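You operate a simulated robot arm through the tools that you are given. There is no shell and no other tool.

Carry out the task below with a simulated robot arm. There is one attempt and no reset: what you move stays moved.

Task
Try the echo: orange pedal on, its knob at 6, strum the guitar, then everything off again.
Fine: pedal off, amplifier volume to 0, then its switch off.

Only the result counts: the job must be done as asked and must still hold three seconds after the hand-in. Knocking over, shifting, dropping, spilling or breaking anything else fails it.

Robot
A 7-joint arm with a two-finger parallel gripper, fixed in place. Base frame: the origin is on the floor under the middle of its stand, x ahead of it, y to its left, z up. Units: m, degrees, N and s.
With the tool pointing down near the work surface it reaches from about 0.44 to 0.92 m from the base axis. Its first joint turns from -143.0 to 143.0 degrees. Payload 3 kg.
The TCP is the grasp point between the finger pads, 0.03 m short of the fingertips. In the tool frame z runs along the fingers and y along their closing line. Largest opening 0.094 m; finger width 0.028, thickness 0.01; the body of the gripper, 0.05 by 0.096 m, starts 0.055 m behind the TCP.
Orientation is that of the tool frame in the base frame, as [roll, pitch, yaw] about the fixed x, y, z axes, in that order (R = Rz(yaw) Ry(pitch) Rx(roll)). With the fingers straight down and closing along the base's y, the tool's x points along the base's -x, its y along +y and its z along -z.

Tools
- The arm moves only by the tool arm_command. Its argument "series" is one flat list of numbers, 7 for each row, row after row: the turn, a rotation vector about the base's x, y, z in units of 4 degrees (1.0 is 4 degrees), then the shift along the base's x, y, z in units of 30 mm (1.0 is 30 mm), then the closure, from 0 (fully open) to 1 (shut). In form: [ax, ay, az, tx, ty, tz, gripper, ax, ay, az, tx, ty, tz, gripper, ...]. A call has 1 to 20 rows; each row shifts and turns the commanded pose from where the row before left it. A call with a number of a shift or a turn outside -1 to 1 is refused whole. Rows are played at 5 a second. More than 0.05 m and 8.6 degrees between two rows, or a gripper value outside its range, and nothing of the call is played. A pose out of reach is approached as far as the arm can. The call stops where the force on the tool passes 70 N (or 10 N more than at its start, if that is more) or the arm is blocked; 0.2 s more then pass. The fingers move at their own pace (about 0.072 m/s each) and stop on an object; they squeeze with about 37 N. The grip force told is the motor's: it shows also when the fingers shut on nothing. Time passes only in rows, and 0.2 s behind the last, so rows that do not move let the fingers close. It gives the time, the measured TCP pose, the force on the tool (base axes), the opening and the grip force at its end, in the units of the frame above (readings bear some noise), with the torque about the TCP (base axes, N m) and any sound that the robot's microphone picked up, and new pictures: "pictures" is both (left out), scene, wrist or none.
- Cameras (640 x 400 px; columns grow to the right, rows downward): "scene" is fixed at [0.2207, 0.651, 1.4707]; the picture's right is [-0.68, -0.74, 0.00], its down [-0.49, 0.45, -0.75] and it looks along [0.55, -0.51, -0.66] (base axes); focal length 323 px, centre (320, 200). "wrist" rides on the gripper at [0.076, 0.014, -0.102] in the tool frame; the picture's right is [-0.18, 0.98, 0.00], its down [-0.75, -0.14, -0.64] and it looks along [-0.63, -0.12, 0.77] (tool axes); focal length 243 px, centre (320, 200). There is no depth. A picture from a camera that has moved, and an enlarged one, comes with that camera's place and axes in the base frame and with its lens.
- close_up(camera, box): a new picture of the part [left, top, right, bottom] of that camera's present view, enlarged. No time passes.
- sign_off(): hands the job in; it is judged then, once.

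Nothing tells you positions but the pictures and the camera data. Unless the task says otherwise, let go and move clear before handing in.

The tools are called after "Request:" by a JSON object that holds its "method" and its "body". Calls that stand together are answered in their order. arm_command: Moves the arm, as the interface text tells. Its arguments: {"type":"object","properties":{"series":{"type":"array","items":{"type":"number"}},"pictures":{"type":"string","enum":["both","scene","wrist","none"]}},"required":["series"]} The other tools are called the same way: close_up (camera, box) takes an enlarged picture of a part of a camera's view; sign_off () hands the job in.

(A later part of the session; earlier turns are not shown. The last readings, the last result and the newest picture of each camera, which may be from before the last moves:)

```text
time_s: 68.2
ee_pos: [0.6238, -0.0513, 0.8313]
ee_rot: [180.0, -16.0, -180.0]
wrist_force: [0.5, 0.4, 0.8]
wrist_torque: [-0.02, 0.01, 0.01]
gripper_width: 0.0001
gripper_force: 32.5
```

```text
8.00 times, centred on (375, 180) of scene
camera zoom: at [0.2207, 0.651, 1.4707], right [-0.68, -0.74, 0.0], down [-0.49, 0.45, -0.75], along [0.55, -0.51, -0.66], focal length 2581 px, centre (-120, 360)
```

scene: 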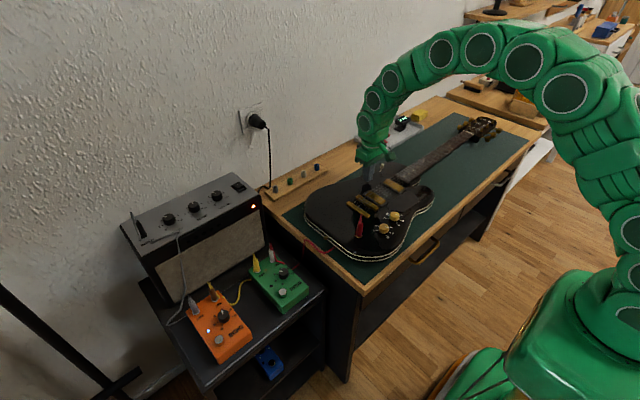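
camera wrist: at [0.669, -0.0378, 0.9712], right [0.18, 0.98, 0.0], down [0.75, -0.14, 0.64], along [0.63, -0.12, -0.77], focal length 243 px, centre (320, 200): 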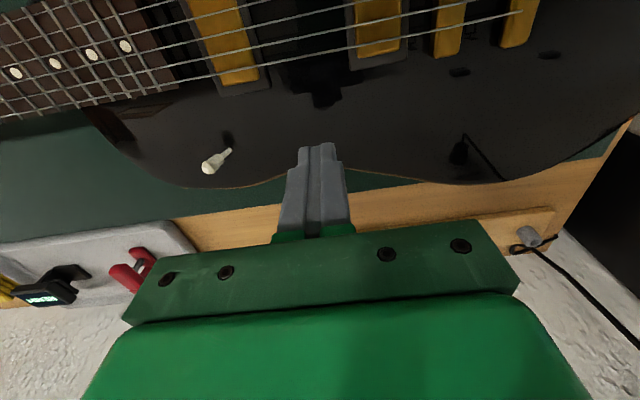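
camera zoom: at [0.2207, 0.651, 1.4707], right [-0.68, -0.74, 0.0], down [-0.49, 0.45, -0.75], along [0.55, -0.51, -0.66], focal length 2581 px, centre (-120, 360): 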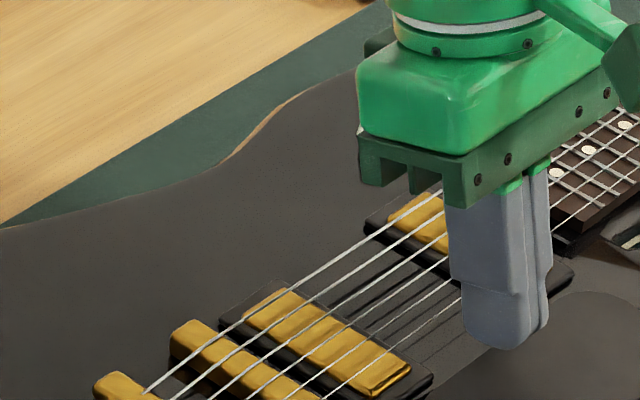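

The guitar may have moved by a hair, so the strings might be grazed already. I repeat at this height but stop mid-strings to read the force.

Request:
{"method": "arm_command", "body": {"series": [0, 0, 0, 0, 0, 0.3, 1, 0, 0, 0, 0.87, 0, 0, 1, 0, 0, 0, 0.87, 0, 0, 1, 0, 0, 0, 0.87, 0, 0, 1, 0, 0, 0, 0.87, 0, 0, 1, 0, 0, 0, 0, 0, -0.32, 1, 0, 0, 0, 0, 0, 0, 1, 0, 0, 0, -0.6, 0, 0, 1, 0, 0, 0, -0.6, 0, 0, 1], "pictures": "none"}}

Request:
{"method": "close_up", "body": {"camera": "scene", "box": [345, 155, 405, 205]}}

Request:
{"method": "close_up", "body": {"camera": "wrist", "box": [250, 60, 390, 190]}}

```text
time_s: 70.2
ee_pos: [0.69, -0.0516, 0.8297]
ee_rot: [-179.9, -15.9, 179.9]
wrist_force: [4.9, 1.0, 7.4]
wrist_torque: [-0.01, -0.2, 0.04]
gripper_width: 0.0001
gripper_force: 32.6
```

```text
8.00 times, centred on (375, 180) of scene
camera zoom: at [0.2207, 0.651, 1.4707], right [-0.68, -0.74, 0.0], down [-0.49, 0.45, -0.75], along [0.55, -0.51, -0.66], focal length 2581 px, centre (-120, 360)
```

zoom: 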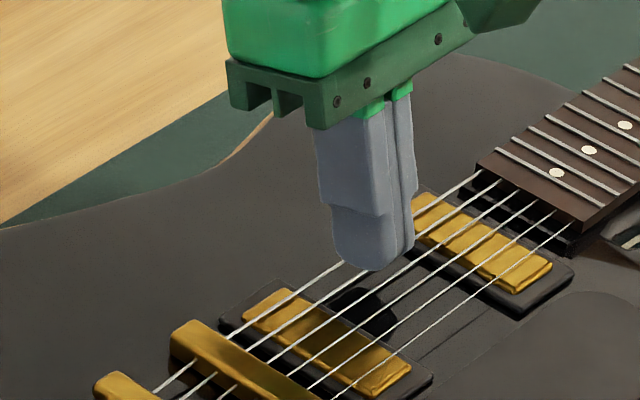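

```text
3.08 times, centred on (320, 125) of wrist
camera zoom: at [0.6456, -0.039, 0.9487], right [0.18, 0.98, -0.05], down [0.9, -0.14, 0.41], along [0.4, -0.12, -0.91], focal length 746 px, centre (320, 431)
```

zoom: 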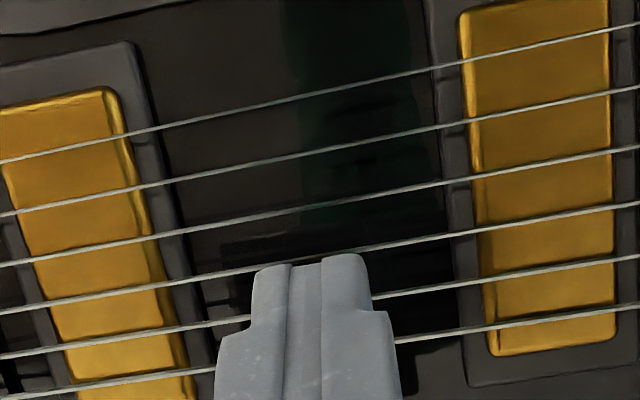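

The strings yield downward as one springy set (they have sunk about 3 mm at 7 N), and the guitar is steady. I press a bit deeper in place to see whether they sound.

Request:
{"method": "arm_command", "body": {"series": [0, 0, 0, 0, 0, -0.04, 1, 0, 0, 0, 0, 0, -0.04, 1], "pictures": "none"}}

Request:
{"method": "close_up", "body": {"camera": "scene", "box": [345, 155, 405, 205]}}

```text
time_s: 70.8
ee_pos: [0.6896, -0.0525, 0.8276]
ee_rot: [-179.9, -15.9, 179.9]
wrist_force: [0.7, -6.2, 28.5]
wrist_torque: [-0.16, -0.16, 0.0]
gripper_width: 0.0003
gripper_force: 32.7
```

```text
8.00 times, centred on (375, 180) of scene
camera zoom: at [0.2207, 0.651, 1.4707], right [-0.68, -0.74, 0.0], down [-0.49, 0.45, -0.75], along [0.55, -0.51, -0.66], focal length 2581 px, centre (-120, 360)
```

zoom: 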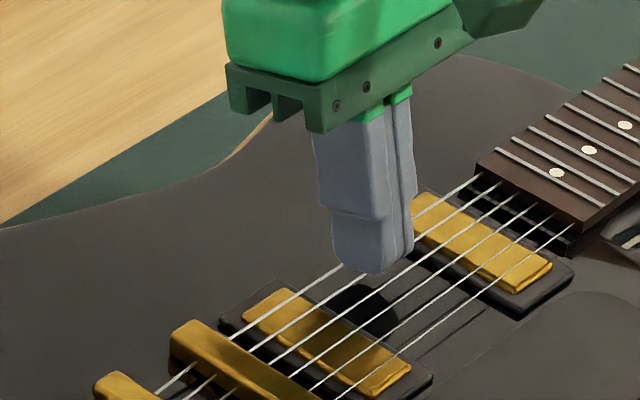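

Full press gives 28 N against a stop and no sound. I release straight up and listen.

Request:
{"method": "arm_command", "body": {"series": [0, 0, 0, 0, 0, 0.5, 1, 0, 0, 0, 0, 0, 0.5, 1, 0, 0, 0, 0, 0, 0, 1], "pictures": "none"}}

Request:
{"method": "close_up", "body": {"camera": "scene", "box": [345, 155, 405, 205]}}

Request:
{"method": "close_up", "body": {"camera": "scene", "box": [300, 140, 440, 260]}}

```text
time_s: 71.7
ee_pos: [0.6911, -0.0517, 0.8585]
ee_rot: [-180.0, -15.8, -180.0]
wrist_force: [0.0, 0.2, -0.4]
wrist_torque: [-0.02, 0.02, 0.02]
gripper_width: 0.0
gripper_force: 33.0
```

```text
8.00 times, centred on (375, 180) of scene
camera zoom: at [0.2207, 0.651, 1.4707], right [-0.68, -0.74, 0.0], down [-0.49, 0.45, -0.75], along [0.55, -0.51, -0.66], focal length 2581 px, centre (-120, 360)
```

zoom: 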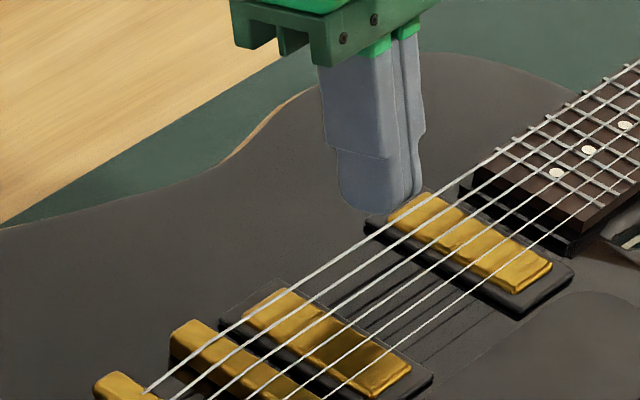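

```text
3.33 times, centred on (370, 200) of scene
camera zoom: at [0.2207, 0.651, 1.4707], right [-0.68, -0.74, 0.0], down [-0.49, 0.45, -0.75], along [0.55, -0.51, -0.66], focal length 1075 px, centre (153, 200)
```

zoom: 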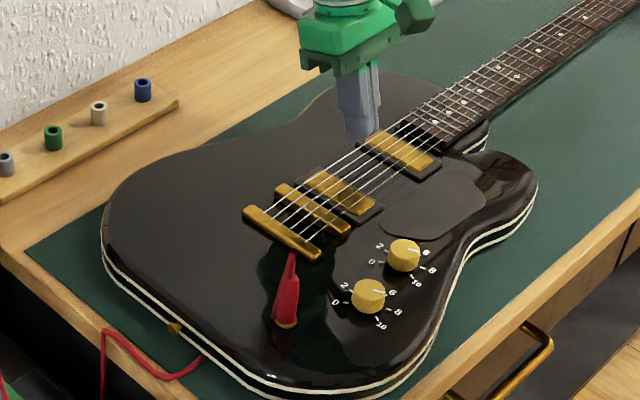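

The strings spring back, the guitar is in place, and there is still no sound. So I'll try a proper strum: untilted fingers, pressed lightly onto the outer string from above, then swept across all six. First I untilt above the outer string.

Request:
{"method": "arm_command", "body": {"series": [0, -1, 0, 0.15, 0, 0, 1, 0, -1, 0, 0.15, 0, 0, 1, 0, -1, 0, 0.15, 0, 0, 1, 0, -1, 0, 0.15, 0, 0, 1, 0, 0, 0, 0, 0, -0.5, 1, 0, 0, 0, 0, 0, -0.3, 1, 0, 0, 0, 0, 0, 0, 1], "pictures": "none"}}

Request:
{"method": "close_up", "body": {"camera": "wrist", "box": [210, 0, 430, 180]}}

```text
time_s: 73.2
ee_pos: [0.7093, -0.0516, 0.8338]
ee_rot: [-180.0, 0.1, -180.0]
wrist_force: [0.0, 0.5, 0.0]
wrist_torque: [-0.04, -0.01, -0.01]
gripper_width: 0.0
gripper_force: 32.7
```

```text
2.22 times, centred on (320, 90) of wrist
camera zoom: at [0.6326, -0.0377, 0.9355], right [0.18, 0.98, 0.0], down [0.75, -0.14, 0.64], along [0.63, -0.12, -0.77], focal length 539 px, centre (320, 444)
```

zoom: 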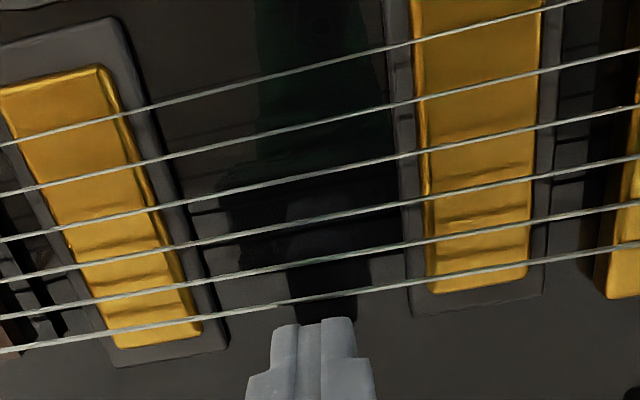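

I shift over the outer string and lower in 1 mm steps to feel for it.

Request:
{"method": "arm_command", "body": {"series": [0, 0, 0, -0.35, 0, 0, 1, 0, 0, 0, 0, 0, -0.035, 1, 0, 0, 0, 0, 0, -0.035, 1], "pictures": "none"}}

```text
time_s: 74.0
ee_pos: [0.7001, -0.0503, 0.8324]
ee_rot: [179.9, 0.1, -180.0]
wrist_force: [-0.6, 1.2, 0.2]
wrist_torque: [0.01, -0.01, 0.02]
gripper_width: 0.0
gripper_force: 32.9
```

Request:
{"method": "arm_command", "body": {"series": [0, 0, 0, 0, 0, -0.035, 1, 0, 0, 0, 0, 0, -0.035, 1], "pictures": "none"}}

```text
time_s: 74.7
ee_pos: [0.6999, -0.0519, 0.8295]
ee_rot: [-179.9, 0.1, 179.9]
wrist_force: [-0.5, 1.1, 3.5]
wrist_torque: [0.04, 0.06, -0.01]
gripper_width: 0.0003
gripper_force: 33.1
```

The strings are touched now with 3.5 N. I sweep across all of them at full speed, then lift.

Request:
{"method": "arm_command", "body": {"series": [0, 0, 0, -1, 0, 0, 1, 0, 0, 0, -1, 0, 0, 1, 0, 0, 0, -0.9, 0, 0, 1, 0, 0, 0, -0.2, 0, 0.5, 1, 0, 0, 0, 0, 0, 0, 1], "pictures": "none"}}

Request:
{"method": "close_up", "body": {"camera": "scene", "box": [300, 140, 440, 260]}}

```text
time_s: 75.8
ee_pos: [0.6061, -0.0502, 0.8429]
ee_rot: [-180.0, 0.1, -179.9]
wrist_force: [0.1, 0.4, -0.2]
wrist_torque: [0.01, -0.03, 0.01]
gripper_width: 0.0003
gripper_force: 33.1
```

```text
3.33 times, centred on (370, 200) of scene
camera zoom: at [0.2207, 0.651, 1.4707], right [-0.68, -0.74, 0.0], down [-0.49, 0.45, -0.75], along [0.55, -0.51, -0.66], focal length 1075 px, centre (153, 200)
```

zoom: 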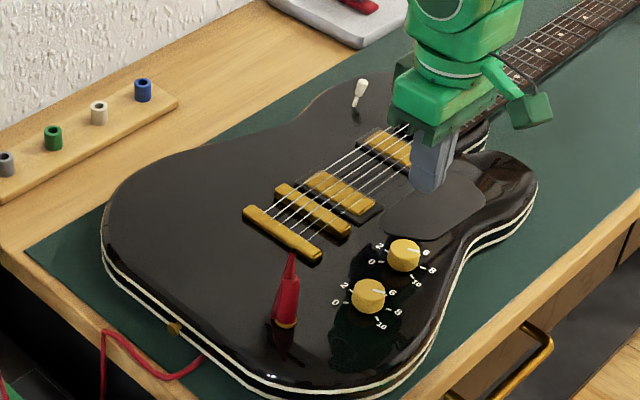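

Nothing was heard, and the guitar stayed put. I'll try a stroke in the other direction with a firmer press: first I set down on the near-side string.

Request:
{"method": "arm_command", "body": {"series": [0, 0, 0, 0.57, 0, 0, 1, 0, 0, 0, 0.57, 0, 0, 1, 0, 0, 0, 0, 0, -0.35, 1, 0, 0, 0, 0, 0, -0.07, 1, 0, 0, 0, 0, 0, -0.05, 1], "pictures": "none"}}

Request:
{"method": "close_up", "body": {"camera": "scene", "box": [345, 155, 405, 205]}}

Request:
{"method": "close_up", "body": {"camera": "wrist", "box": [210, 30, 430, 210]}}

```text
time_s: 77.0
ee_pos: [0.6415, -0.0509, 0.8289]
ee_rot: [-180.0, 0.1, -180.0]
wrist_force: [0.4, 1.4, 2.5]
wrist_torque: [0.04, 0.02, 0.01]
gripper_width: 0.0
gripper_force: 32.7
```

```text
8.00 times, centred on (375, 180) of scene
camera zoom: at [0.2207, 0.651, 1.4707], right [-0.68, -0.74, 0.0], down [-0.49, 0.45, -0.75], along [0.55, -0.51, -0.66], focal length 2581 px, centre (-120, 360)
```

zoom: 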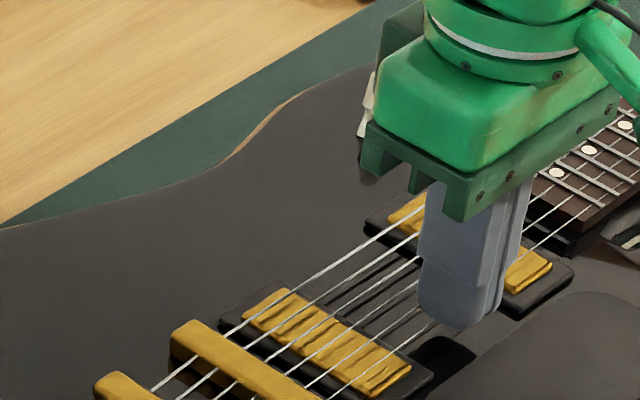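

```text
2.22 times, centred on (320, 120) of wrist
camera zoom: at [0.5643, -0.0374, 0.9309], right [0.18, 0.98, 0.0], down [0.75, -0.14, 0.64], along [0.63, -0.12, -0.77], focal length 539 px, centre (320, 378)
```

zoom: 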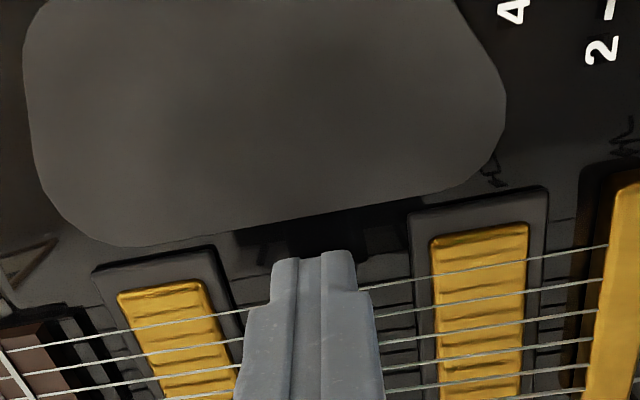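

The set is pressed about 2.5 mm with 2.5 N. I sweep across toward the wall side, pressing 1 mm deeper as I go.

Request:
{"method": "arm_command", "body": {"series": [0, 0, 0, 0.9, 0, -0.04, 1, 0, 0, 0, 1, 0, 0, 1, 0, 0, 0, 1, 0, 0, 1, 0, 0, 0, 0.3, 0, 0.4, 1, 0, 0, 0, 0, 0, 0, 1], "pictures": "none"}}

Request:
{"method": "close_up", "body": {"camera": "scene", "box": [300, 140, 440, 260]}}

```text
time_s: 78.2
ee_pos: [0.7359, -0.0505, 0.8393]
ee_rot: [179.9, 0.1, 179.9]
wrist_force: [-0.2, -0.3, 0.4]
wrist_torque: [0.0, -0.02, -0.01]
gripper_width: 0.0002
gripper_force: 32.8
```

```text
3.33 times, centred on (370, 200) of scene
camera zoom: at [0.2207, 0.651, 1.4707], right [-0.68, -0.74, 0.0], down [-0.49, 0.45, -0.75], along [0.55, -0.51, -0.66], focal length 1075 px, centre (153, 200)
```

zoom: 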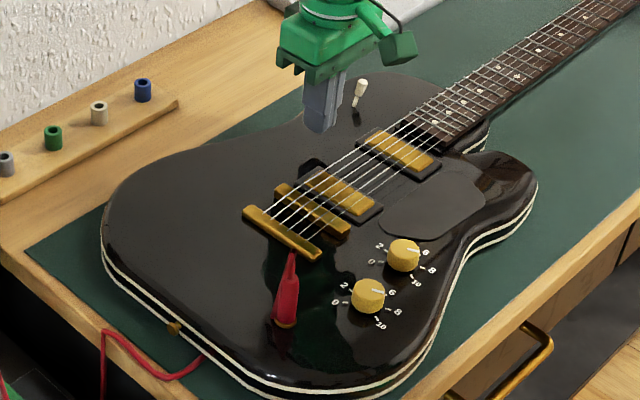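

No sound yet, and the guitar is in place. I check the cabling and the amplifier more closely in case the signal chain matters.

Request:
{"method": "close_up", "body": {"camera": "scene", "box": [290, 210, 390, 280]}}

Request:
{"method": "close_up", "body": {"camera": "scene", "box": [230, 230, 330, 300]}}

Request:
{"method": "close_up", "body": {"camera": "scene", "box": [110, 170, 270, 270]}}

Request:
{"method": "close_up", "body": {"camera": "scene", "box": [150, 270, 270, 360]}}

```text
5.71 times, centred on (340, 245) of scene
camera zoom: at [0.2207, 0.651, 1.4707], right [-0.68, -0.74, 0.0], down [-0.49, 0.45, -0.75], along [0.55, -0.51, -0.66], focal length 1844 px, centre (206, -57)
```

zoom: 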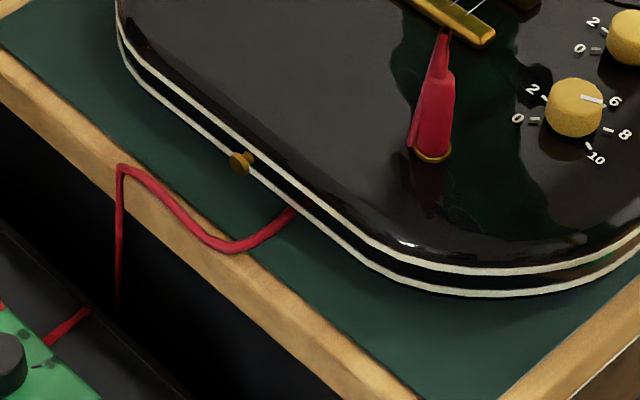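

```text
5.71 times, centred on (280, 265) of scene
camera zoom: at [0.2207, 0.651, 1.4707], right [-0.68, -0.74, 0.0], down [-0.49, 0.45, -0.75], along [0.55, -0.51, -0.66], focal length 1844 px, centre (549, -171)
```

zoom: 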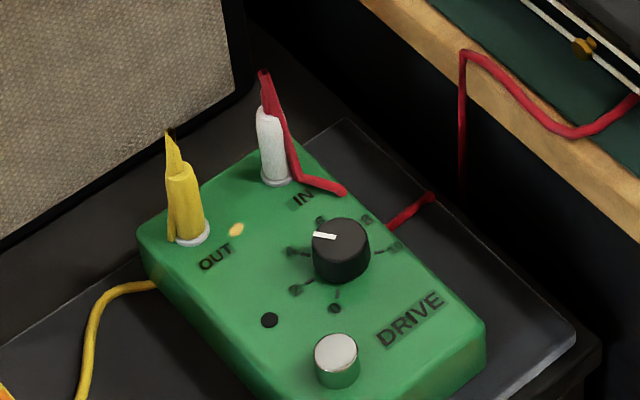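

```text
4.00 times, centred on (190, 220) of scene
camera zoom: at [0.2207, 0.651, 1.4707], right [-0.68, -0.74, 0.0], down [-0.49, 0.45, -0.75], along [0.55, -0.51, -0.66], focal length 1290 px, centre (840, 120)
```

zoom: 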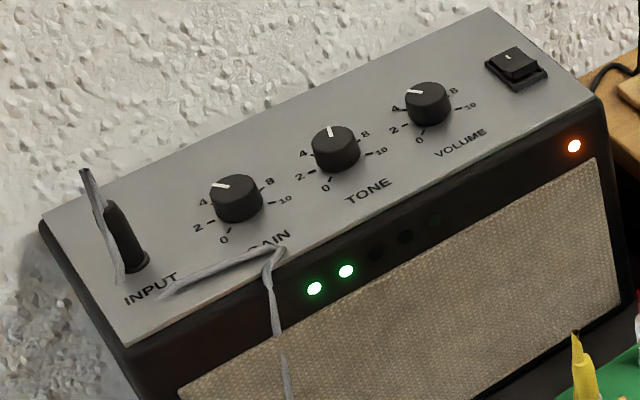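

```text
4.44 times, centred on (210, 315) of scene
camera zoom: at [0.2207, 0.651, 1.4707], right [-0.68, -0.74, 0.0], down [-0.49, 0.45, -0.75], along [0.55, -0.51, -0.66], focal length 1434 px, centre (809, -311)
```

zoom: 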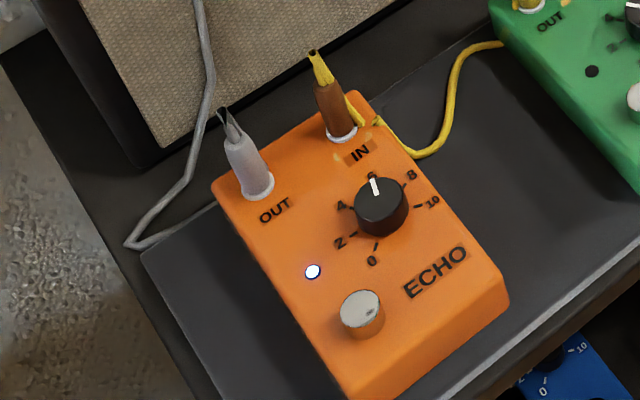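

The amplifier's level meter now shows two green lights that were dark at the start, so the strokes are getting through the chain. I wait briefly to see whether the meter decays.

Request:
{"method": "arm_command", "body": {"series": [0, 0, 0, 0, 0, 0.3, 1, 0, 0, 0, 0, 0, 0, 1, 0, 0, 0, 0, 0, 0, 1, 0, 0, 0, 0, 0, 0, 1, 0, 0, 0, 0, 0, 0, 1], "pictures": "none"}}

Request:
{"method": "close_up", "body": {"camera": "scene", "box": [110, 170, 270, 270]}}

```text
time_s: 79.5
ee_pos: [0.7361, -0.0509, 0.8495]
ee_rot: [180.0, 0.1, 180.0]
wrist_force: [0.2, 0.5, 0.2]
wrist_torque: [0.0, -0.01, 0.01]
gripper_width: 0.0001
gripper_force: 32.9
```

```text
4.00 times, centred on (190, 220) of scene
camera zoom: at [0.2207, 0.651, 1.4707], right [-0.68, -0.74, 0.0], down [-0.49, 0.45, -0.75], along [0.55, -0.51, -0.66], focal length 1290 px, centre (840, 120)
```

zoom: 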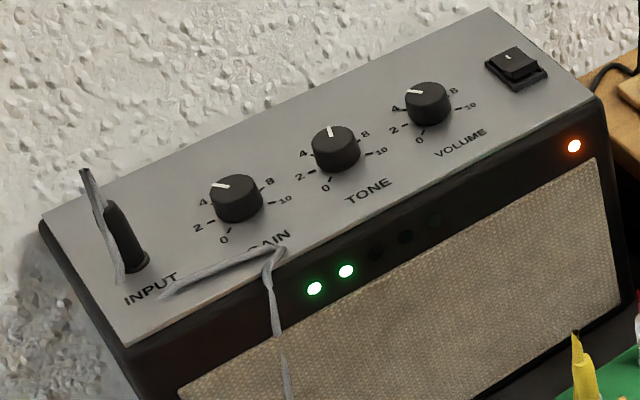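

Still lit. I wait a few more seconds to see if it fades.

Request:
{"method": "arm_command", "body": {"series": [0, 0, 0, 0, 0, 0.3, 1, 0, 0, 0, 0, 0, 0, 1, 0, 0, 0, 0, 0, 0, 1, 0, 0, 0, 0, 0, 0, 1, 0, 0, 0, 0, 0, 0, 1, 0, 0, 0, 0, 0, 0, 1, 0, 0, 0, 0, 0, 0, 1, 0, 0, 0, 0, 0, 0, 1, 0, 0, 0, 0, 0, 0, 1, 0, 0, 0, 0, 0, 0, 1, 0, 0, 0, 0, 0, 0, 1, 0, 0, 0, 0, 0, 0, 1, 0, 0, 0, 0, 0, 0, 1, 0, 0, 0, 0, 0, 0, 1, 0, 0, 0, 0, 0, 0, 1, 0, 0, 0, 0, 0, 0, 1, 0, 0, 0, 0, 0, 0, 1, 0, 0, 0, 0, 0, 0, 1, 0, 0, 0, 0, 0, 0, 1, 0, 0, 0, 0, 0, 0, 1], "pictures": "scene"}}

Request:
{"method": "close_up", "body": {"camera": "scene", "box": [110, 170, 270, 270]}}

```text
time_s: 83.7
ee_pos: [0.7349, -0.0497, 0.8572]
ee_rot: [-180.0, 0.2, 180.0]
wrist_force: [-0.9, 0.5, -0.7]
wrist_torque: [0.0, 0.04, 0.0]
gripper_width: 0.0001
gripper_force: 32.9
```

scene: 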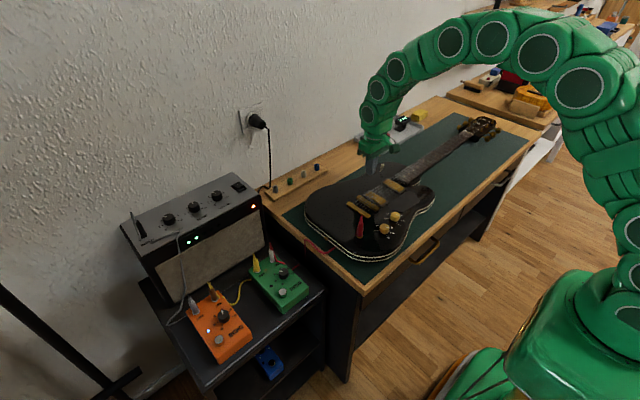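

```text
4.00 times, centred on (190, 220) of scene
camera zoom: at [0.2207, 0.651, 1.4707], right [-0.68, -0.74, 0.0], down [-0.49, 0.45, -0.75], along [0.55, -0.51, -0.66], focal length 1290 px, centre (840, 120)
```

zoom: 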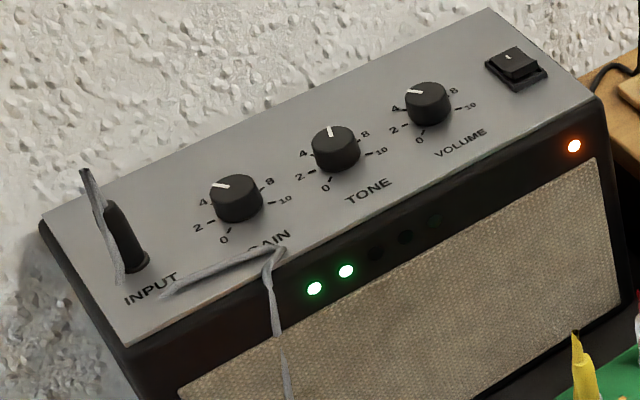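

The meter holds its two lights, so it is a peak-hold of the strum signal. To be sure the strum is unmistakable, I do one more full stroke with a slightly firmer press and check the meter and sound again. First I set down on the outer string.

Request:
{"method": "arm_command", "body": {"series": [0, 0, 0, -0.6, 0, 0, 1, 0, 0, 0, -0.55, 0, 0, 1, 0, 0, 0, 0, 0, -0.5, 1, 0, 0, 0, 0, 0, -0.35, 1, 0, 0, 0, 0, 0, -0.07, 1, 0, 0, 0, 0, 0, -0.05, 1], "pictures": "none"}}

Request:
{"method": "close_up", "body": {"camera": "scene", "box": [110, 170, 270, 270]}}

Request:
{"method": "close_up", "body": {"camera": "scene", "box": [345, 155, 405, 205]}}

```text
time_s: 85.0
ee_pos: [0.7033, -0.0509, 0.8283]
ee_rot: [-180.0, 0.1, -180.0]
wrist_force: [0.2, 1.6, 3.1]
wrist_torque: [0.0, 0.02, -0.07]
gripper_width: 0.0
gripper_force: 33.1
```

```text
4.00 times, centred on (190, 220) of scene
camera zoom: at [0.2207, 0.651, 1.4707], right [-0.68, -0.74, 0.0], down [-0.49, 0.45, -0.75], along [0.55, -0.51, -0.66], focal length 1290 px, centre (840, 120)
```

zoom: 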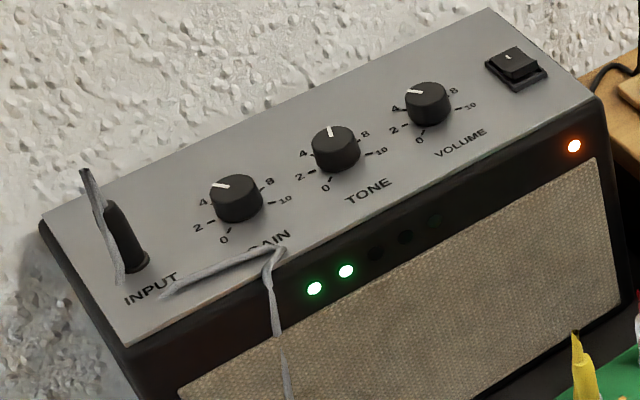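

```text
8.00 times, centred on (375, 180) of scene
camera zoom: at [0.2207, 0.651, 1.4707], right [-0.68, -0.74, 0.0], down [-0.49, 0.45, -0.75], along [0.55, -0.51, -0.66], focal length 2581 px, centre (-120, 360)
```

zoom: 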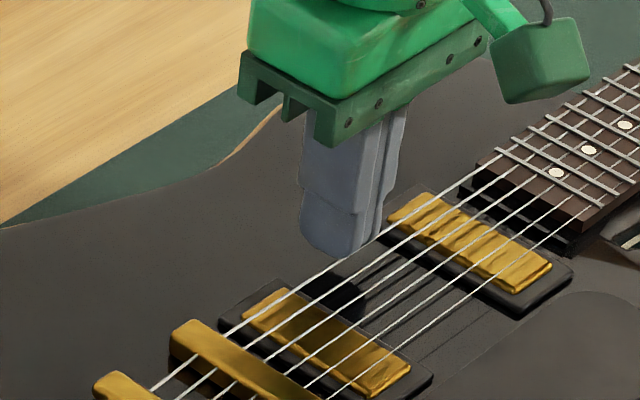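

The set is down about 2.5 mm at 3 N. I now sweep across and check.

Request:
{"method": "arm_command", "body": {"series": [0, 0, 0, -1, 0, -0.03, 1, 0, 0, 0, -1, 0, 0, 1, 0, 0, 0, -1, 0, 0, 1], "pictures": "none"}}

Request:
{"method": "close_up", "body": {"camera": "scene", "box": [110, 170, 270, 270]}}

Request:
{"method": "close_up", "body": {"camera": "scene", "box": [300, 140, 440, 260]}}

```text
time_s: 85.8
ee_pos: [0.6109, -0.0494, 0.8277]
ee_rot: [-180.0, 0.0, 180.0]
wrist_force: [-0.2, 0.0, 0.2]
wrist_torque: [-0.01, 0.0, 0.01]
gripper_width: 0.0
gripper_force: 33.5
```

```text
4.00 times, centred on (190, 220) of scene
camera zoom: at [0.2207, 0.651, 1.4707], right [-0.68, -0.74, 0.0], down [-0.49, 0.45, -0.75], along [0.55, -0.51, -0.66], focal length 1290 px, centre (840, 120)
```

zoom: 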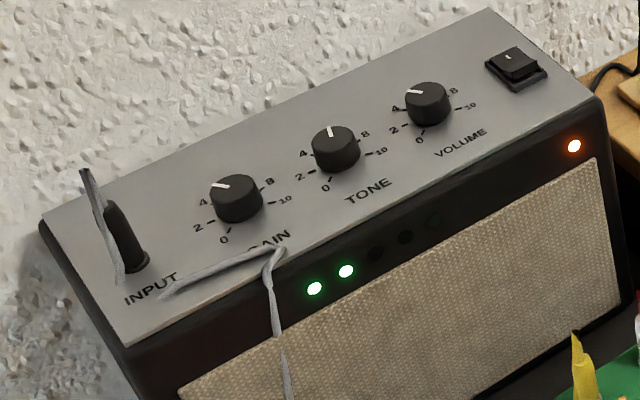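

```text
3.33 times, centred on (370, 200) of scene
camera zoom: at [0.2207, 0.651, 1.4707], right [-0.68, -0.74, 0.0], down [-0.49, 0.45, -0.75], along [0.55, -0.51, -0.66], focal length 1075 px, centre (153, 200)
```

zoom: 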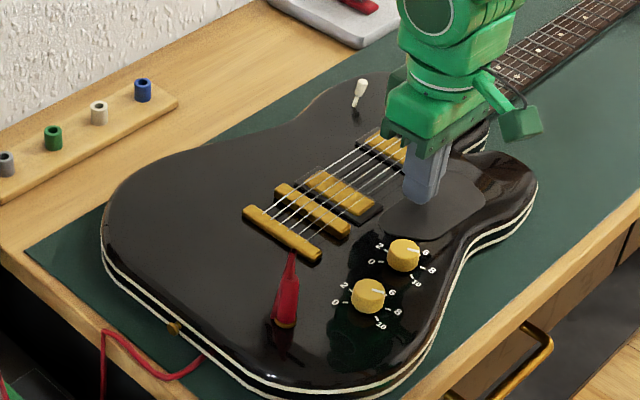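

The meter again shows the strum signal, and the guitar is where it was. I take the strum as done. Next is switching off: I lift and travel back above the echo pedal's footswitch.

Request:
{"method": "arm_command", "body": {"series": [0, 0, 0, 0, 0, 1, 1, 0, 0, 0, 0, 0, 1, 1, 0, 0, 0, 0, 0, 1, 1, 0, 0, 0, 0, 0, 1, 1, 0, 0, 0, 0.085, 1, 0, 1, 0, 0, 0, 0.085, 1, 0, 1, 0, 0, 0, 0.085, 1, 0, 1, 0, 0, 0, 0.085, 1, 0, 1, 0, 0, 0, 0.085, 1, 0, 1, 0, 0, 0, 0.085, 1, 0, 1, 0, 0, 0, 0.085, 1, 0, 1, 0, 0, 0, 0.085, 1, 0, 1, 0, 0, 0, 0.085, 1, 0, 1, 0, 0, 0, 0.085, 1, 0, 1, 0, 0, 0, 0.085, 1, 0, 1, 0, 0, 0, 0.085, 1, 0, 1, 0, 0, 0, 0.085, 1, 0, 1, 0, 0, 0, 0.085, 1, 0, 1, 0, 0, 0, 0.085, 1, 0, 1, 0, 0, 0, 0.085, 1, 0, 1], "pictures": "none"}}

Request:
{"method": "arm_command", "body": {"series": [0, 0, 0, 0, 0.875, -0.8, 1, 0, 0, 0, 0, 0.875, -0.8, 1, 0, 0, 0, 0, 0.875, -0.8, 1, 0, 0, 0, 0, 0.875, -0.8, 1, 0, 0, 0, 0, 0.875, -0.8, 1, 0, 0, 0, 0, 0.875, -0.8, 1, 0, 0, 0, 0, 0, 0, 1], "pictures": "both"}}

Request:
{"method": "close_up", "body": {"camera": "wrist", "box": [260, 70, 370, 170]}}

```text
time_s: 90.0
ee_pos: [0.6517, 0.4298, 0.9499]
ee_rot: [180.0, 0.1, 180.0]
wrist_force: [0.4, 0.2, -0.2]
wrist_torque: [0.0, 0.0, -0.01]
gripper_width: 0.0
gripper_force: 33.1
```

```text
time_s: 91.7
ee_pos: [0.6531, 0.5883, 0.804]
ee_rot: [179.9, 0.1, 180.0]
wrist_force: [-0.6, -0.5, 0.9]
wrist_torque: [0.0, -0.02, -0.01]
gripper_width: 0.0
gripper_force: 32.6
camera wrist: at [0.5765, 0.6016, 0.9065], right [0.18, 0.98, 0.0], down [0.75, -0.14, 0.64], along [0.63, -0.12, -0.77], focal length 243 px, centre (320, 200)
```

scene: 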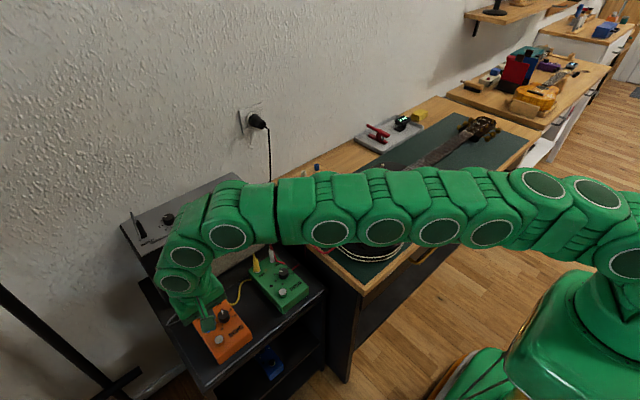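
wrist: 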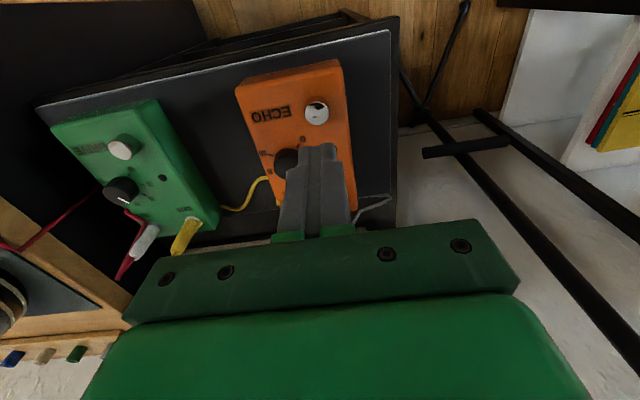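

```text
4.00 times, centred on (315, 120) of wrist
camera zoom: at [0.5765, 0.6016, 0.9065], right [0.18, 0.98, 0.0], down [0.75, -0.14, 0.64], along [0.63, -0.12, -0.77], focal length 970 px, centre (340, 520)
```

zoom: 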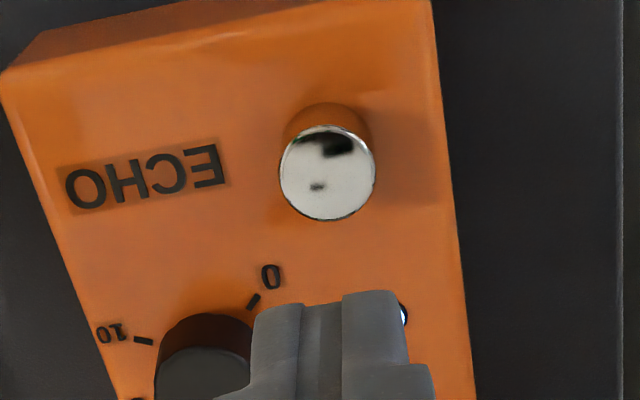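

The hand is straight over the footswitch and the pedal light is still on. I lower to just above it.

Request:
{"method": "arm_command", "body": {"series": [0, 0, 0, -0.03, 0, -0.85, 1, 0, 0, 0, 0, 0, -0.85, 1, 0, 0, 0, 0, 0, -0.7, 1, 0, 0, 0, 0, 0, -0.12, 1, 0, 0, 0, 0, 0, 0, 1], "pictures": "none"}}

Request:
{"method": "close_up", "body": {"camera": "wrist", "box": [270, 100, 380, 200]}}

```text
time_s: 92.8
ee_pos: [0.6524, 0.5879, 0.7282]
ee_rot: [179.9, 0.1, -180.0]
wrist_force: [0.6, -0.5, -0.6]
wrist_torque: [-0.01, -0.01, -0.01]
gripper_width: 0.0
gripper_force: 33.1
```

```text
4.00 times, centred on (325, 150) of wrist
camera zoom: at [0.5759, 0.6009, 0.8301], right [0.18, 0.98, 0.0], down [0.75, -0.14, 0.64], along [0.63, -0.12, -0.77], focal length 970 px, centre (300, 400)
```

zoom: 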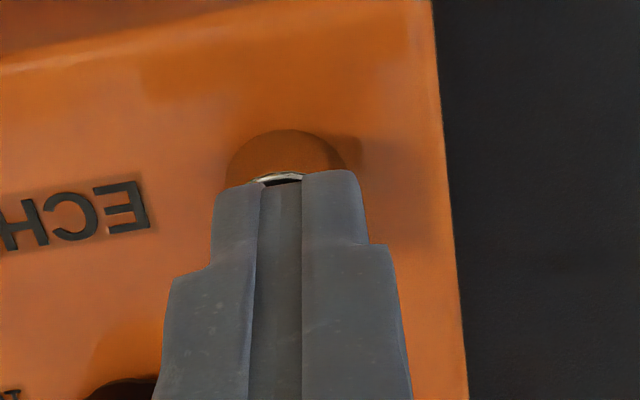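

Well aligned. I go down in small steps as before.

Request:
{"method": "arm_command", "body": {"series": [0, 0, 0, 0, 0, -0.06, 1, 0, 0, 0, 0, 0, -0.06, 1, 0, 0, 0, 0, 0, -0.06, 1], "pictures": "none"}}

```text
time_s: 93.7
ee_pos: [0.6518, 0.5864, 0.7222]
ee_rot: [180.0, 0.1, 180.0]
wrist_force: [0.0, 1.3, 2.6]
wrist_torque: [0.03, 0.0, 0.01]
gripper_width: 0.0
gripper_force: 32.4
```

Contact is made at 2.6 N. I press 1.2 mm steps further until it clicks.

Request:
{"method": "arm_command", "body": {"series": [0, 0, 0, 0, 0, -0.04, 1, 0, 0, 0, 0, 0, -0.04, 1], "pictures": "none"}}

```text
time_s: 94.2
ee_pos: [0.6517, 0.5873, 0.7199]
ee_rot: [180.0, 0.1, 180.0]
wrist_force: [-0.7, -1.5, 3.1]
wrist_torque: [-0.03, 0.05, 0.04]
gripper_width: 0.0
gripper_force: 33.0
heard: click
```

It clicked. I lift straight up and check that the pedal's light is off.

Request:
{"method": "arm_command", "body": {"series": [0, 0, 0, 0, 0, 0.5, 1, 0, 0, 0, 0, 0, 0.9, 1, 0, 0, 0, 0, 0, 0.9, 1, 0, 0, 0, 0, 0, 0.9, 1, 0, 0, 0, -0.5, -0.5, 0.9, 1, 0, 0, 0, -0.5, -0.5, 0.9, 1, 0, 0, 0, -0.5, -0.5, 0.9, 1, 0, 0, 0, -0.5, -0.5, 0.9, 1, 0, 0, 0, 0, 0, 0, 1], "pictures": "both"}}

Request:
{"method": "close_up", "body": {"camera": "wrist", "box": [300, 60, 440, 200]}}

Request:
{"method": "close_up", "body": {"camera": "scene", "box": [110, 170, 310, 370]}}

```text
time_s: 96.2
ee_pos: [0.5901, 0.5264, 0.9242]
ee_rot: [180.0, 0.0, 180.0]
wrist_force: [-0.5, 0.2, -0.6]
wrist_torque: [0.0, 0.01, 0.01]
gripper_width: 0.0
gripper_force: 33.2
camera wrist: at [0.5156, 0.5399, 1.0262], right [0.18, 0.98, 0.0], down [0.75, -0.14, 0.64], along [0.63, -0.12, -0.77], focal length 243 px, centre (320, 200)
```

scene: 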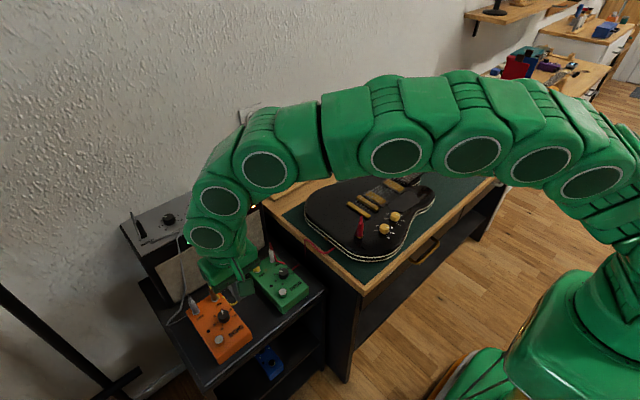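
wrist: 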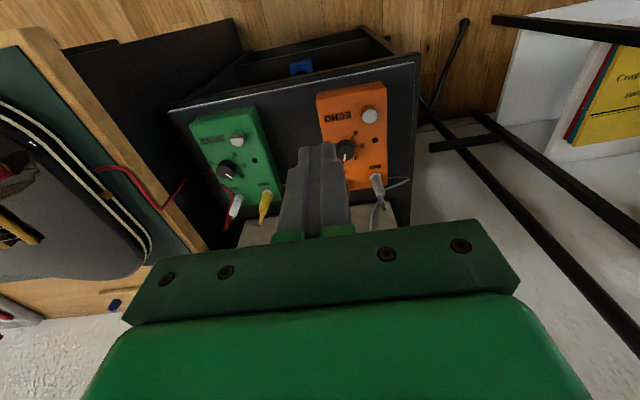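

```text
2.86 times, centred on (370, 130) of wrist
camera zoom: at [0.5156, 0.5399, 1.0262], right [0.18, 0.98, 0.0], down [0.75, -0.14, 0.64], along [0.63, -0.12, -0.77], focal length 693 px, centre (177, 400)
```

zoom: 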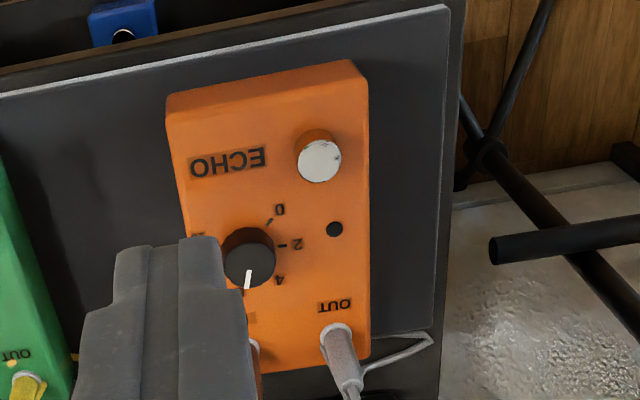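

```text
2.00 times, centred on (210, 270) of scene
camera zoom: at [0.2207, 0.651, 1.4707], right [-0.68, -0.74, 0.0], down [-0.49, 0.45, -0.75], along [0.55, -0.51, -0.66], focal length 645 px, centre (540, 60)
```

zoom: 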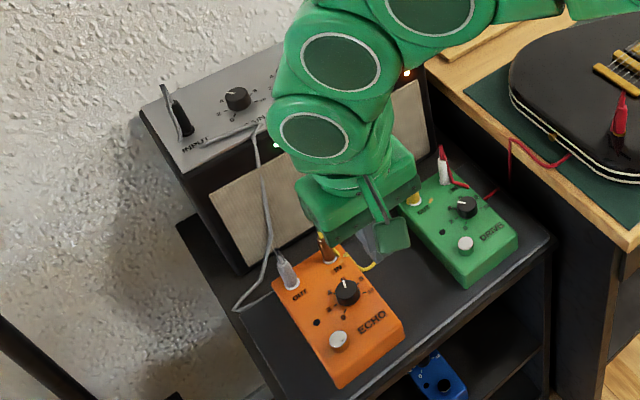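

The echo pedal is off and its knob stays on 6. Next comes the amplifier volume; I move up over the cabinet for a close view of the amplifier panel.

Request:
{"method": "arm_command", "body": {"series": [0, 0, 0, 0.6, -0.8, 0.8, 1, 0, 0, 0, 0.6, -0.8, 0.8, 1, 0, 0, 0, 0.6, -0.8, 0.8, 1, 0, 0, 0, 0.6, -0.8, 0.8, 0.6, 0, 0, 0, 0.6, -0.8, 0.8, 0.4, 0, 0, 0, 0.6, -0.8, 0.6, 0.4, 0, 0, 0, 0, 0, 0, 0.4], "pictures": "both"}}

Request:
{"method": "close_up", "body": {"camera": "wrist", "box": [160, 60, 480, 260]}}

```text
time_s: 97.8
ee_pos: [0.7004, 0.383, 1.061]
ee_rot: [-179.9, 0.1, -180.0]
wrist_force: [0.3, -0.4, 0.2]
wrist_torque: [-0.03, 0.0, -0.02]
gripper_width: 0.0563
gripper_force: 0.0
camera wrist: at [0.6236, 0.3956, 1.1633], right [0.18, 0.98, 0.0], down [0.75, -0.14, 0.64], along [0.63, -0.12, -0.77], focal length 243 px, centre (320, 200)
```

scene: 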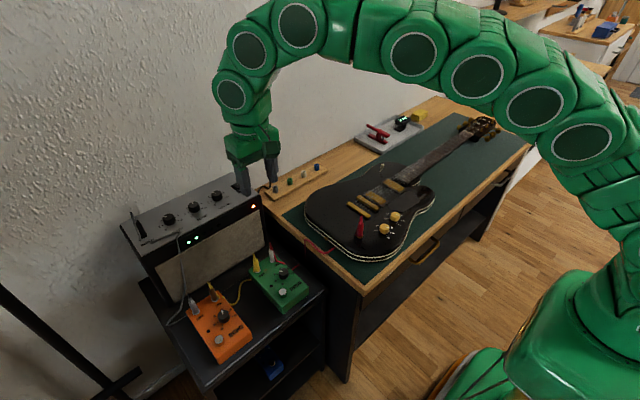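
wrist: 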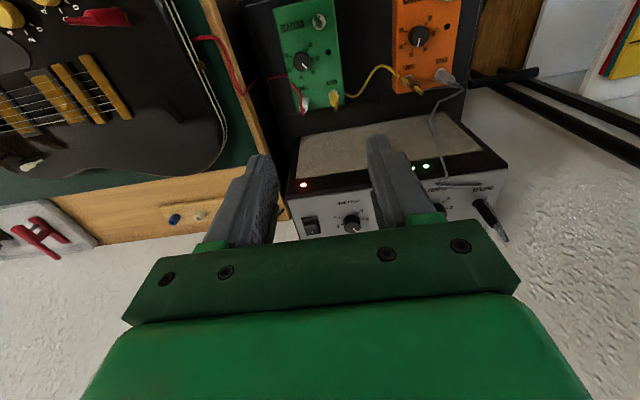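

```text
2.00 times, centred on (320, 160) of wrist
camera zoom: at [0.6236, 0.3956, 1.1633], right [0.18, 0.98, 0.0], down [0.75, -0.14, 0.64], along [0.63, -0.12, -0.77], focal length 485 px, centre (320, 280)
```

zoom: 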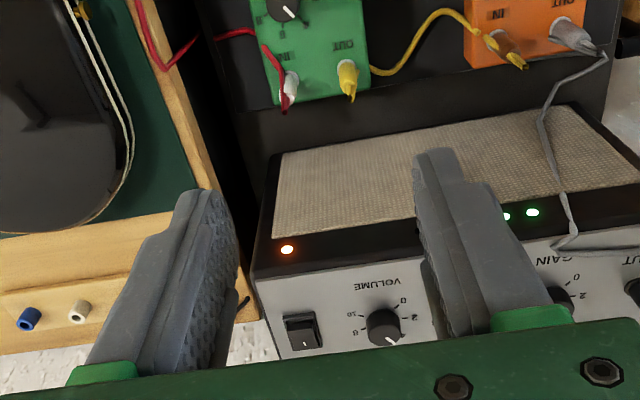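

The amplifier's volume knob is near (0.929, 0.395, 0.867) and the switch near (0.929, 0.323, 0.864). That is far out, so the tool will need a tilt. I go closer first for an exact look.

Request:
{"method": "arm_command", "body": {"series": [0, 0, 0, 0.8, 0, -0.4, 0.4, 0, 0, 0, 0.8, 0, -0.4, 0.4, 0, 0, 0, 0.8, 0, -0.4, 0.4, 0, 0, 0, 0.8, 0, -0.4, 0.4, 0, 0, 0, 0.8, 0, -0.4, 0.4, 0, 0, 0, 0, 0, 0, 0.4], "pictures": "both"}}

Request:
{"method": "close_up", "body": {"camera": "wrist", "box": [250, 110, 410, 240]}}

```text
time_s: 99.2
ee_pos: [0.7953, 0.3824, 1.0138]
ee_rot: [-179.9, 0.0, 179.9]
wrist_force: [0.5, 0.4, -0.5]
wrist_torque: [0.0, 0.01, -0.03]
gripper_width: 0.0567
gripper_force: 0.1
out of reach, approached as far as the arm can: row 5
camera wrist: at [0.7185, 0.3955, 1.1165], right [0.18, 0.98, 0.0], down [0.75, -0.14, 0.64], along [0.63, -0.12, -0.77], focal length 243 px, centre (320, 200)
```

scene: 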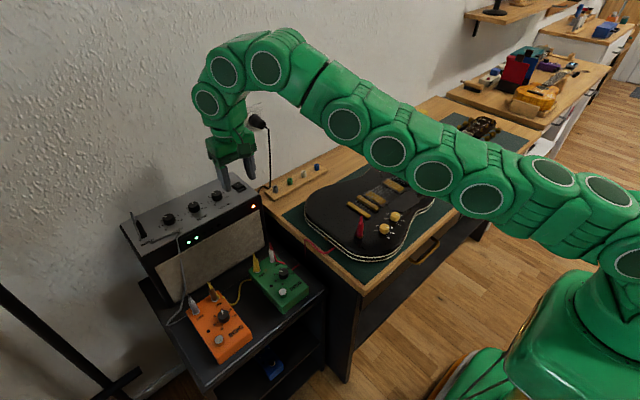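
wrist: 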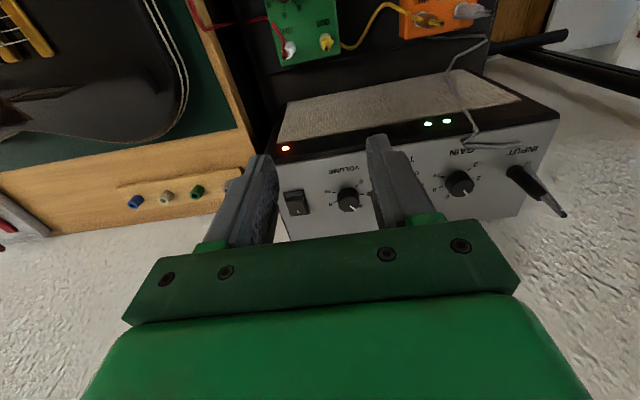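

```text
3.08 times, centred on (330, 175) of wrist
camera zoom: at [0.7185, 0.3955, 1.1165], right [0.18, 0.98, 0.0], down [0.75, -0.14, 0.64], along [0.63, -0.12, -0.77], focal length 746 px, centre (289, 277)
```

zoom: 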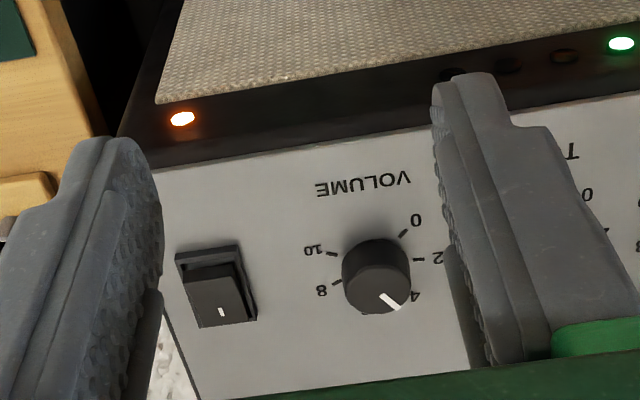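

The reach limit with the tool straight down is here, as expected. I zoom in on the volume knob in both views to read it.

Request:
{"method": "close_up", "body": {"camera": "scene", "box": [195, 170, 255, 215]}}

Request:
{"method": "close_up", "body": {"camera": "wrist", "box": [315, 165, 375, 220]}}

```text
8.89 times, centred on (225, 192) of scene
camera zoom: at [0.2207, 0.651, 1.4707], right [-0.68, -0.74, 0.0], down [-0.49, 0.45, -0.75], along [0.55, -0.51, -0.66], focal length 2868 px, centre (1164, 267)
```

zoom: 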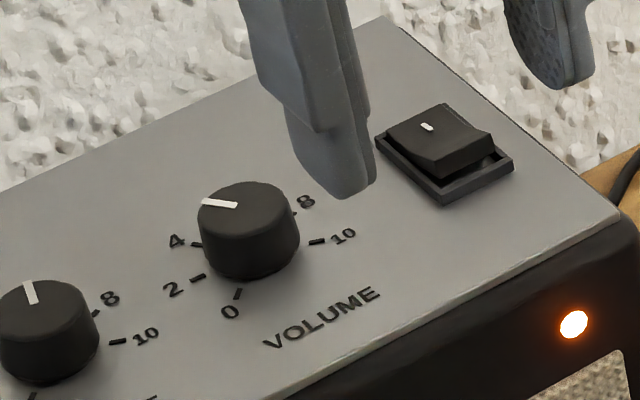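

```text
7.27 times, centred on (345, 192) of wrist
camera zoom: at [0.7185, 0.3955, 1.1165], right [0.18, 0.98, 0.0], down [0.75, -0.14, 0.64], along [0.63, -0.12, -0.77], focal length 1764 px, centre (138, 254)
```

zoom: 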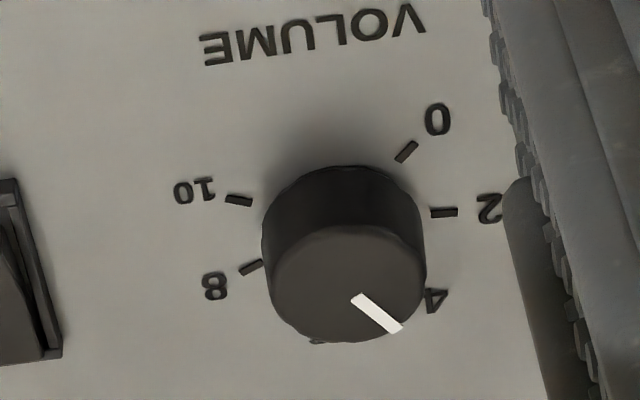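

The volume pointer is at about 3.9 (scale: 0 at 135°, 25° per unit), and the rocker's raised end is the near one. I tilt the tool 40° so the fingers point out and down toward the amplifier.

Request:
{"method": "arm_command", "body": {"series": [0, -1, 0, -0.3, 0, 0, 0.4, 0, -1, 0, -0.3, 0, 0, 0.4, 0, -1, 0, 0, 0, 0, 0.4, 0, -1, 0, 0, 0, 0, 0.4, 0, -1, 0, 0, 0, 0, 0.4, 0, -1, 0, 0, 0, 0, 0.4, 0, -1, 0, 0, 0, 0, 0.4, 0, -1, 0, 0, 0, 0, 0.4, 0, -1, 0, 0, 0, 0, 0.4, 0, -1, 0, 0, 0, 0, 0.4, 0, 0, 0, 0, 0, 0, 0.4], "pictures": "both"}}

```text
time_s: 101.7
ee_pos: [0.7781, 0.3806, 1.0128]
ee_rot: [180.0, 40.0, -180.0]
wrist_force: [-0.1, -0.2, -0.3]
wrist_torque: [0.01, -0.03, 0.0]
gripper_width: 0.0565
gripper_force: 0.1
camera wrist: at [0.6527, 0.3948, 1.0426], right [0.14, 0.98, 0.12], down [0.16, -0.14, 0.98], along [0.98, -0.12, -0.18], focal length 243 px, centre (320, 200)
```

scene: 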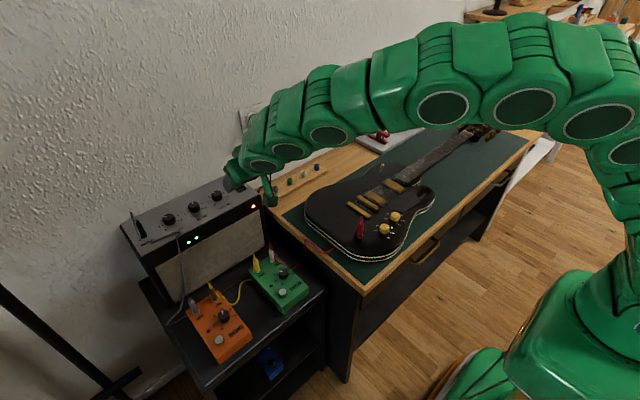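
wrist: 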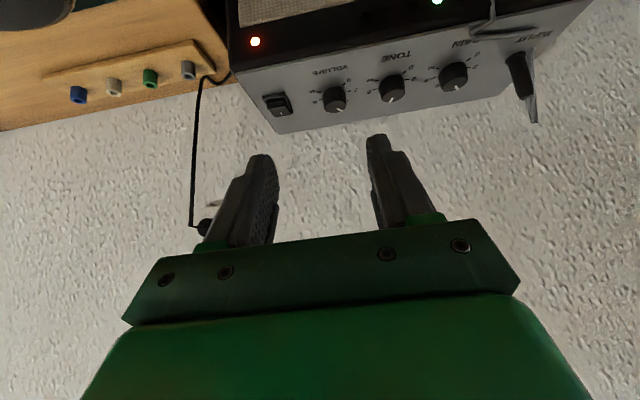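

The tilt is done. I zoom on the panel from this pose to triangulate the knob and switch.

Request:
{"method": "close_up", "body": {"camera": "wrist", "box": [230, 30, 430, 150]}}

Request:
{"method": "close_up", "body": {"camera": "wrist", "box": [310, 60, 370, 125]}}

Request:
{"method": "close_up", "body": {"camera": "wrist", "box": [250, 75, 310, 130]}}

```text
3.20 times, centred on (330, 90) of wrist
camera zoom: at [0.6527, 0.3948, 1.0426], right [0.14, 0.98, 0.12], down [0.16, -0.14, 0.98], along [0.98, -0.12, -0.18], focal length 776 px, centre (288, 552)
```

zoom: 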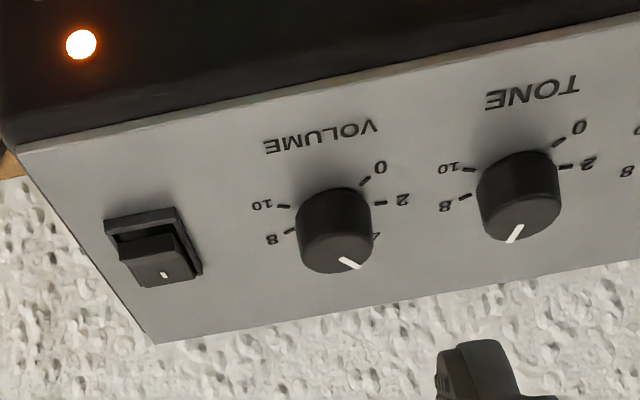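

```text
6.15 times, centred on (340, 92) of wrist
camera zoom: at [0.6527, 0.3948, 1.0426], right [0.14, 0.98, 0.12], down [0.16, -0.14, 0.98], along [0.98, -0.12, -0.18], focal length 1493 px, centre (197, 862)
```

zoom: 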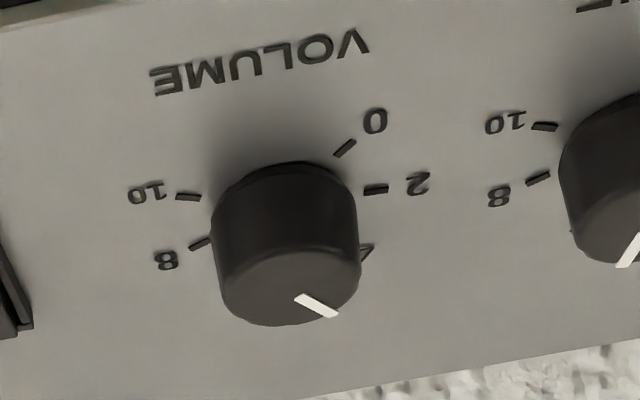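

```text
7.27 times, centred on (280, 102) of wrist
camera zoom: at [0.6527, 0.3948, 1.0426], right [0.14, 0.98, 0.12], down [0.16, -0.14, 0.98], along [0.98, -0.12, -0.18], focal length 1764 px, centre (611, 909)
```

zoom: 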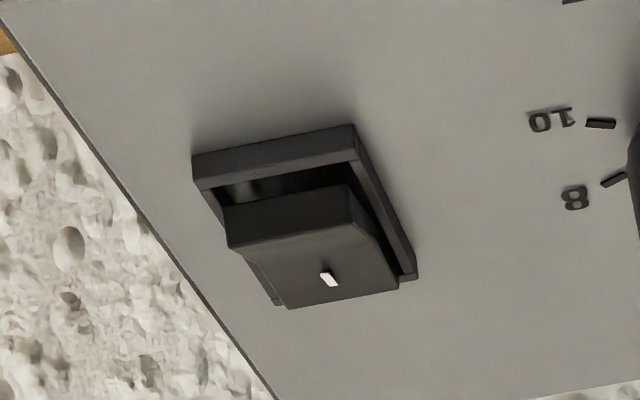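

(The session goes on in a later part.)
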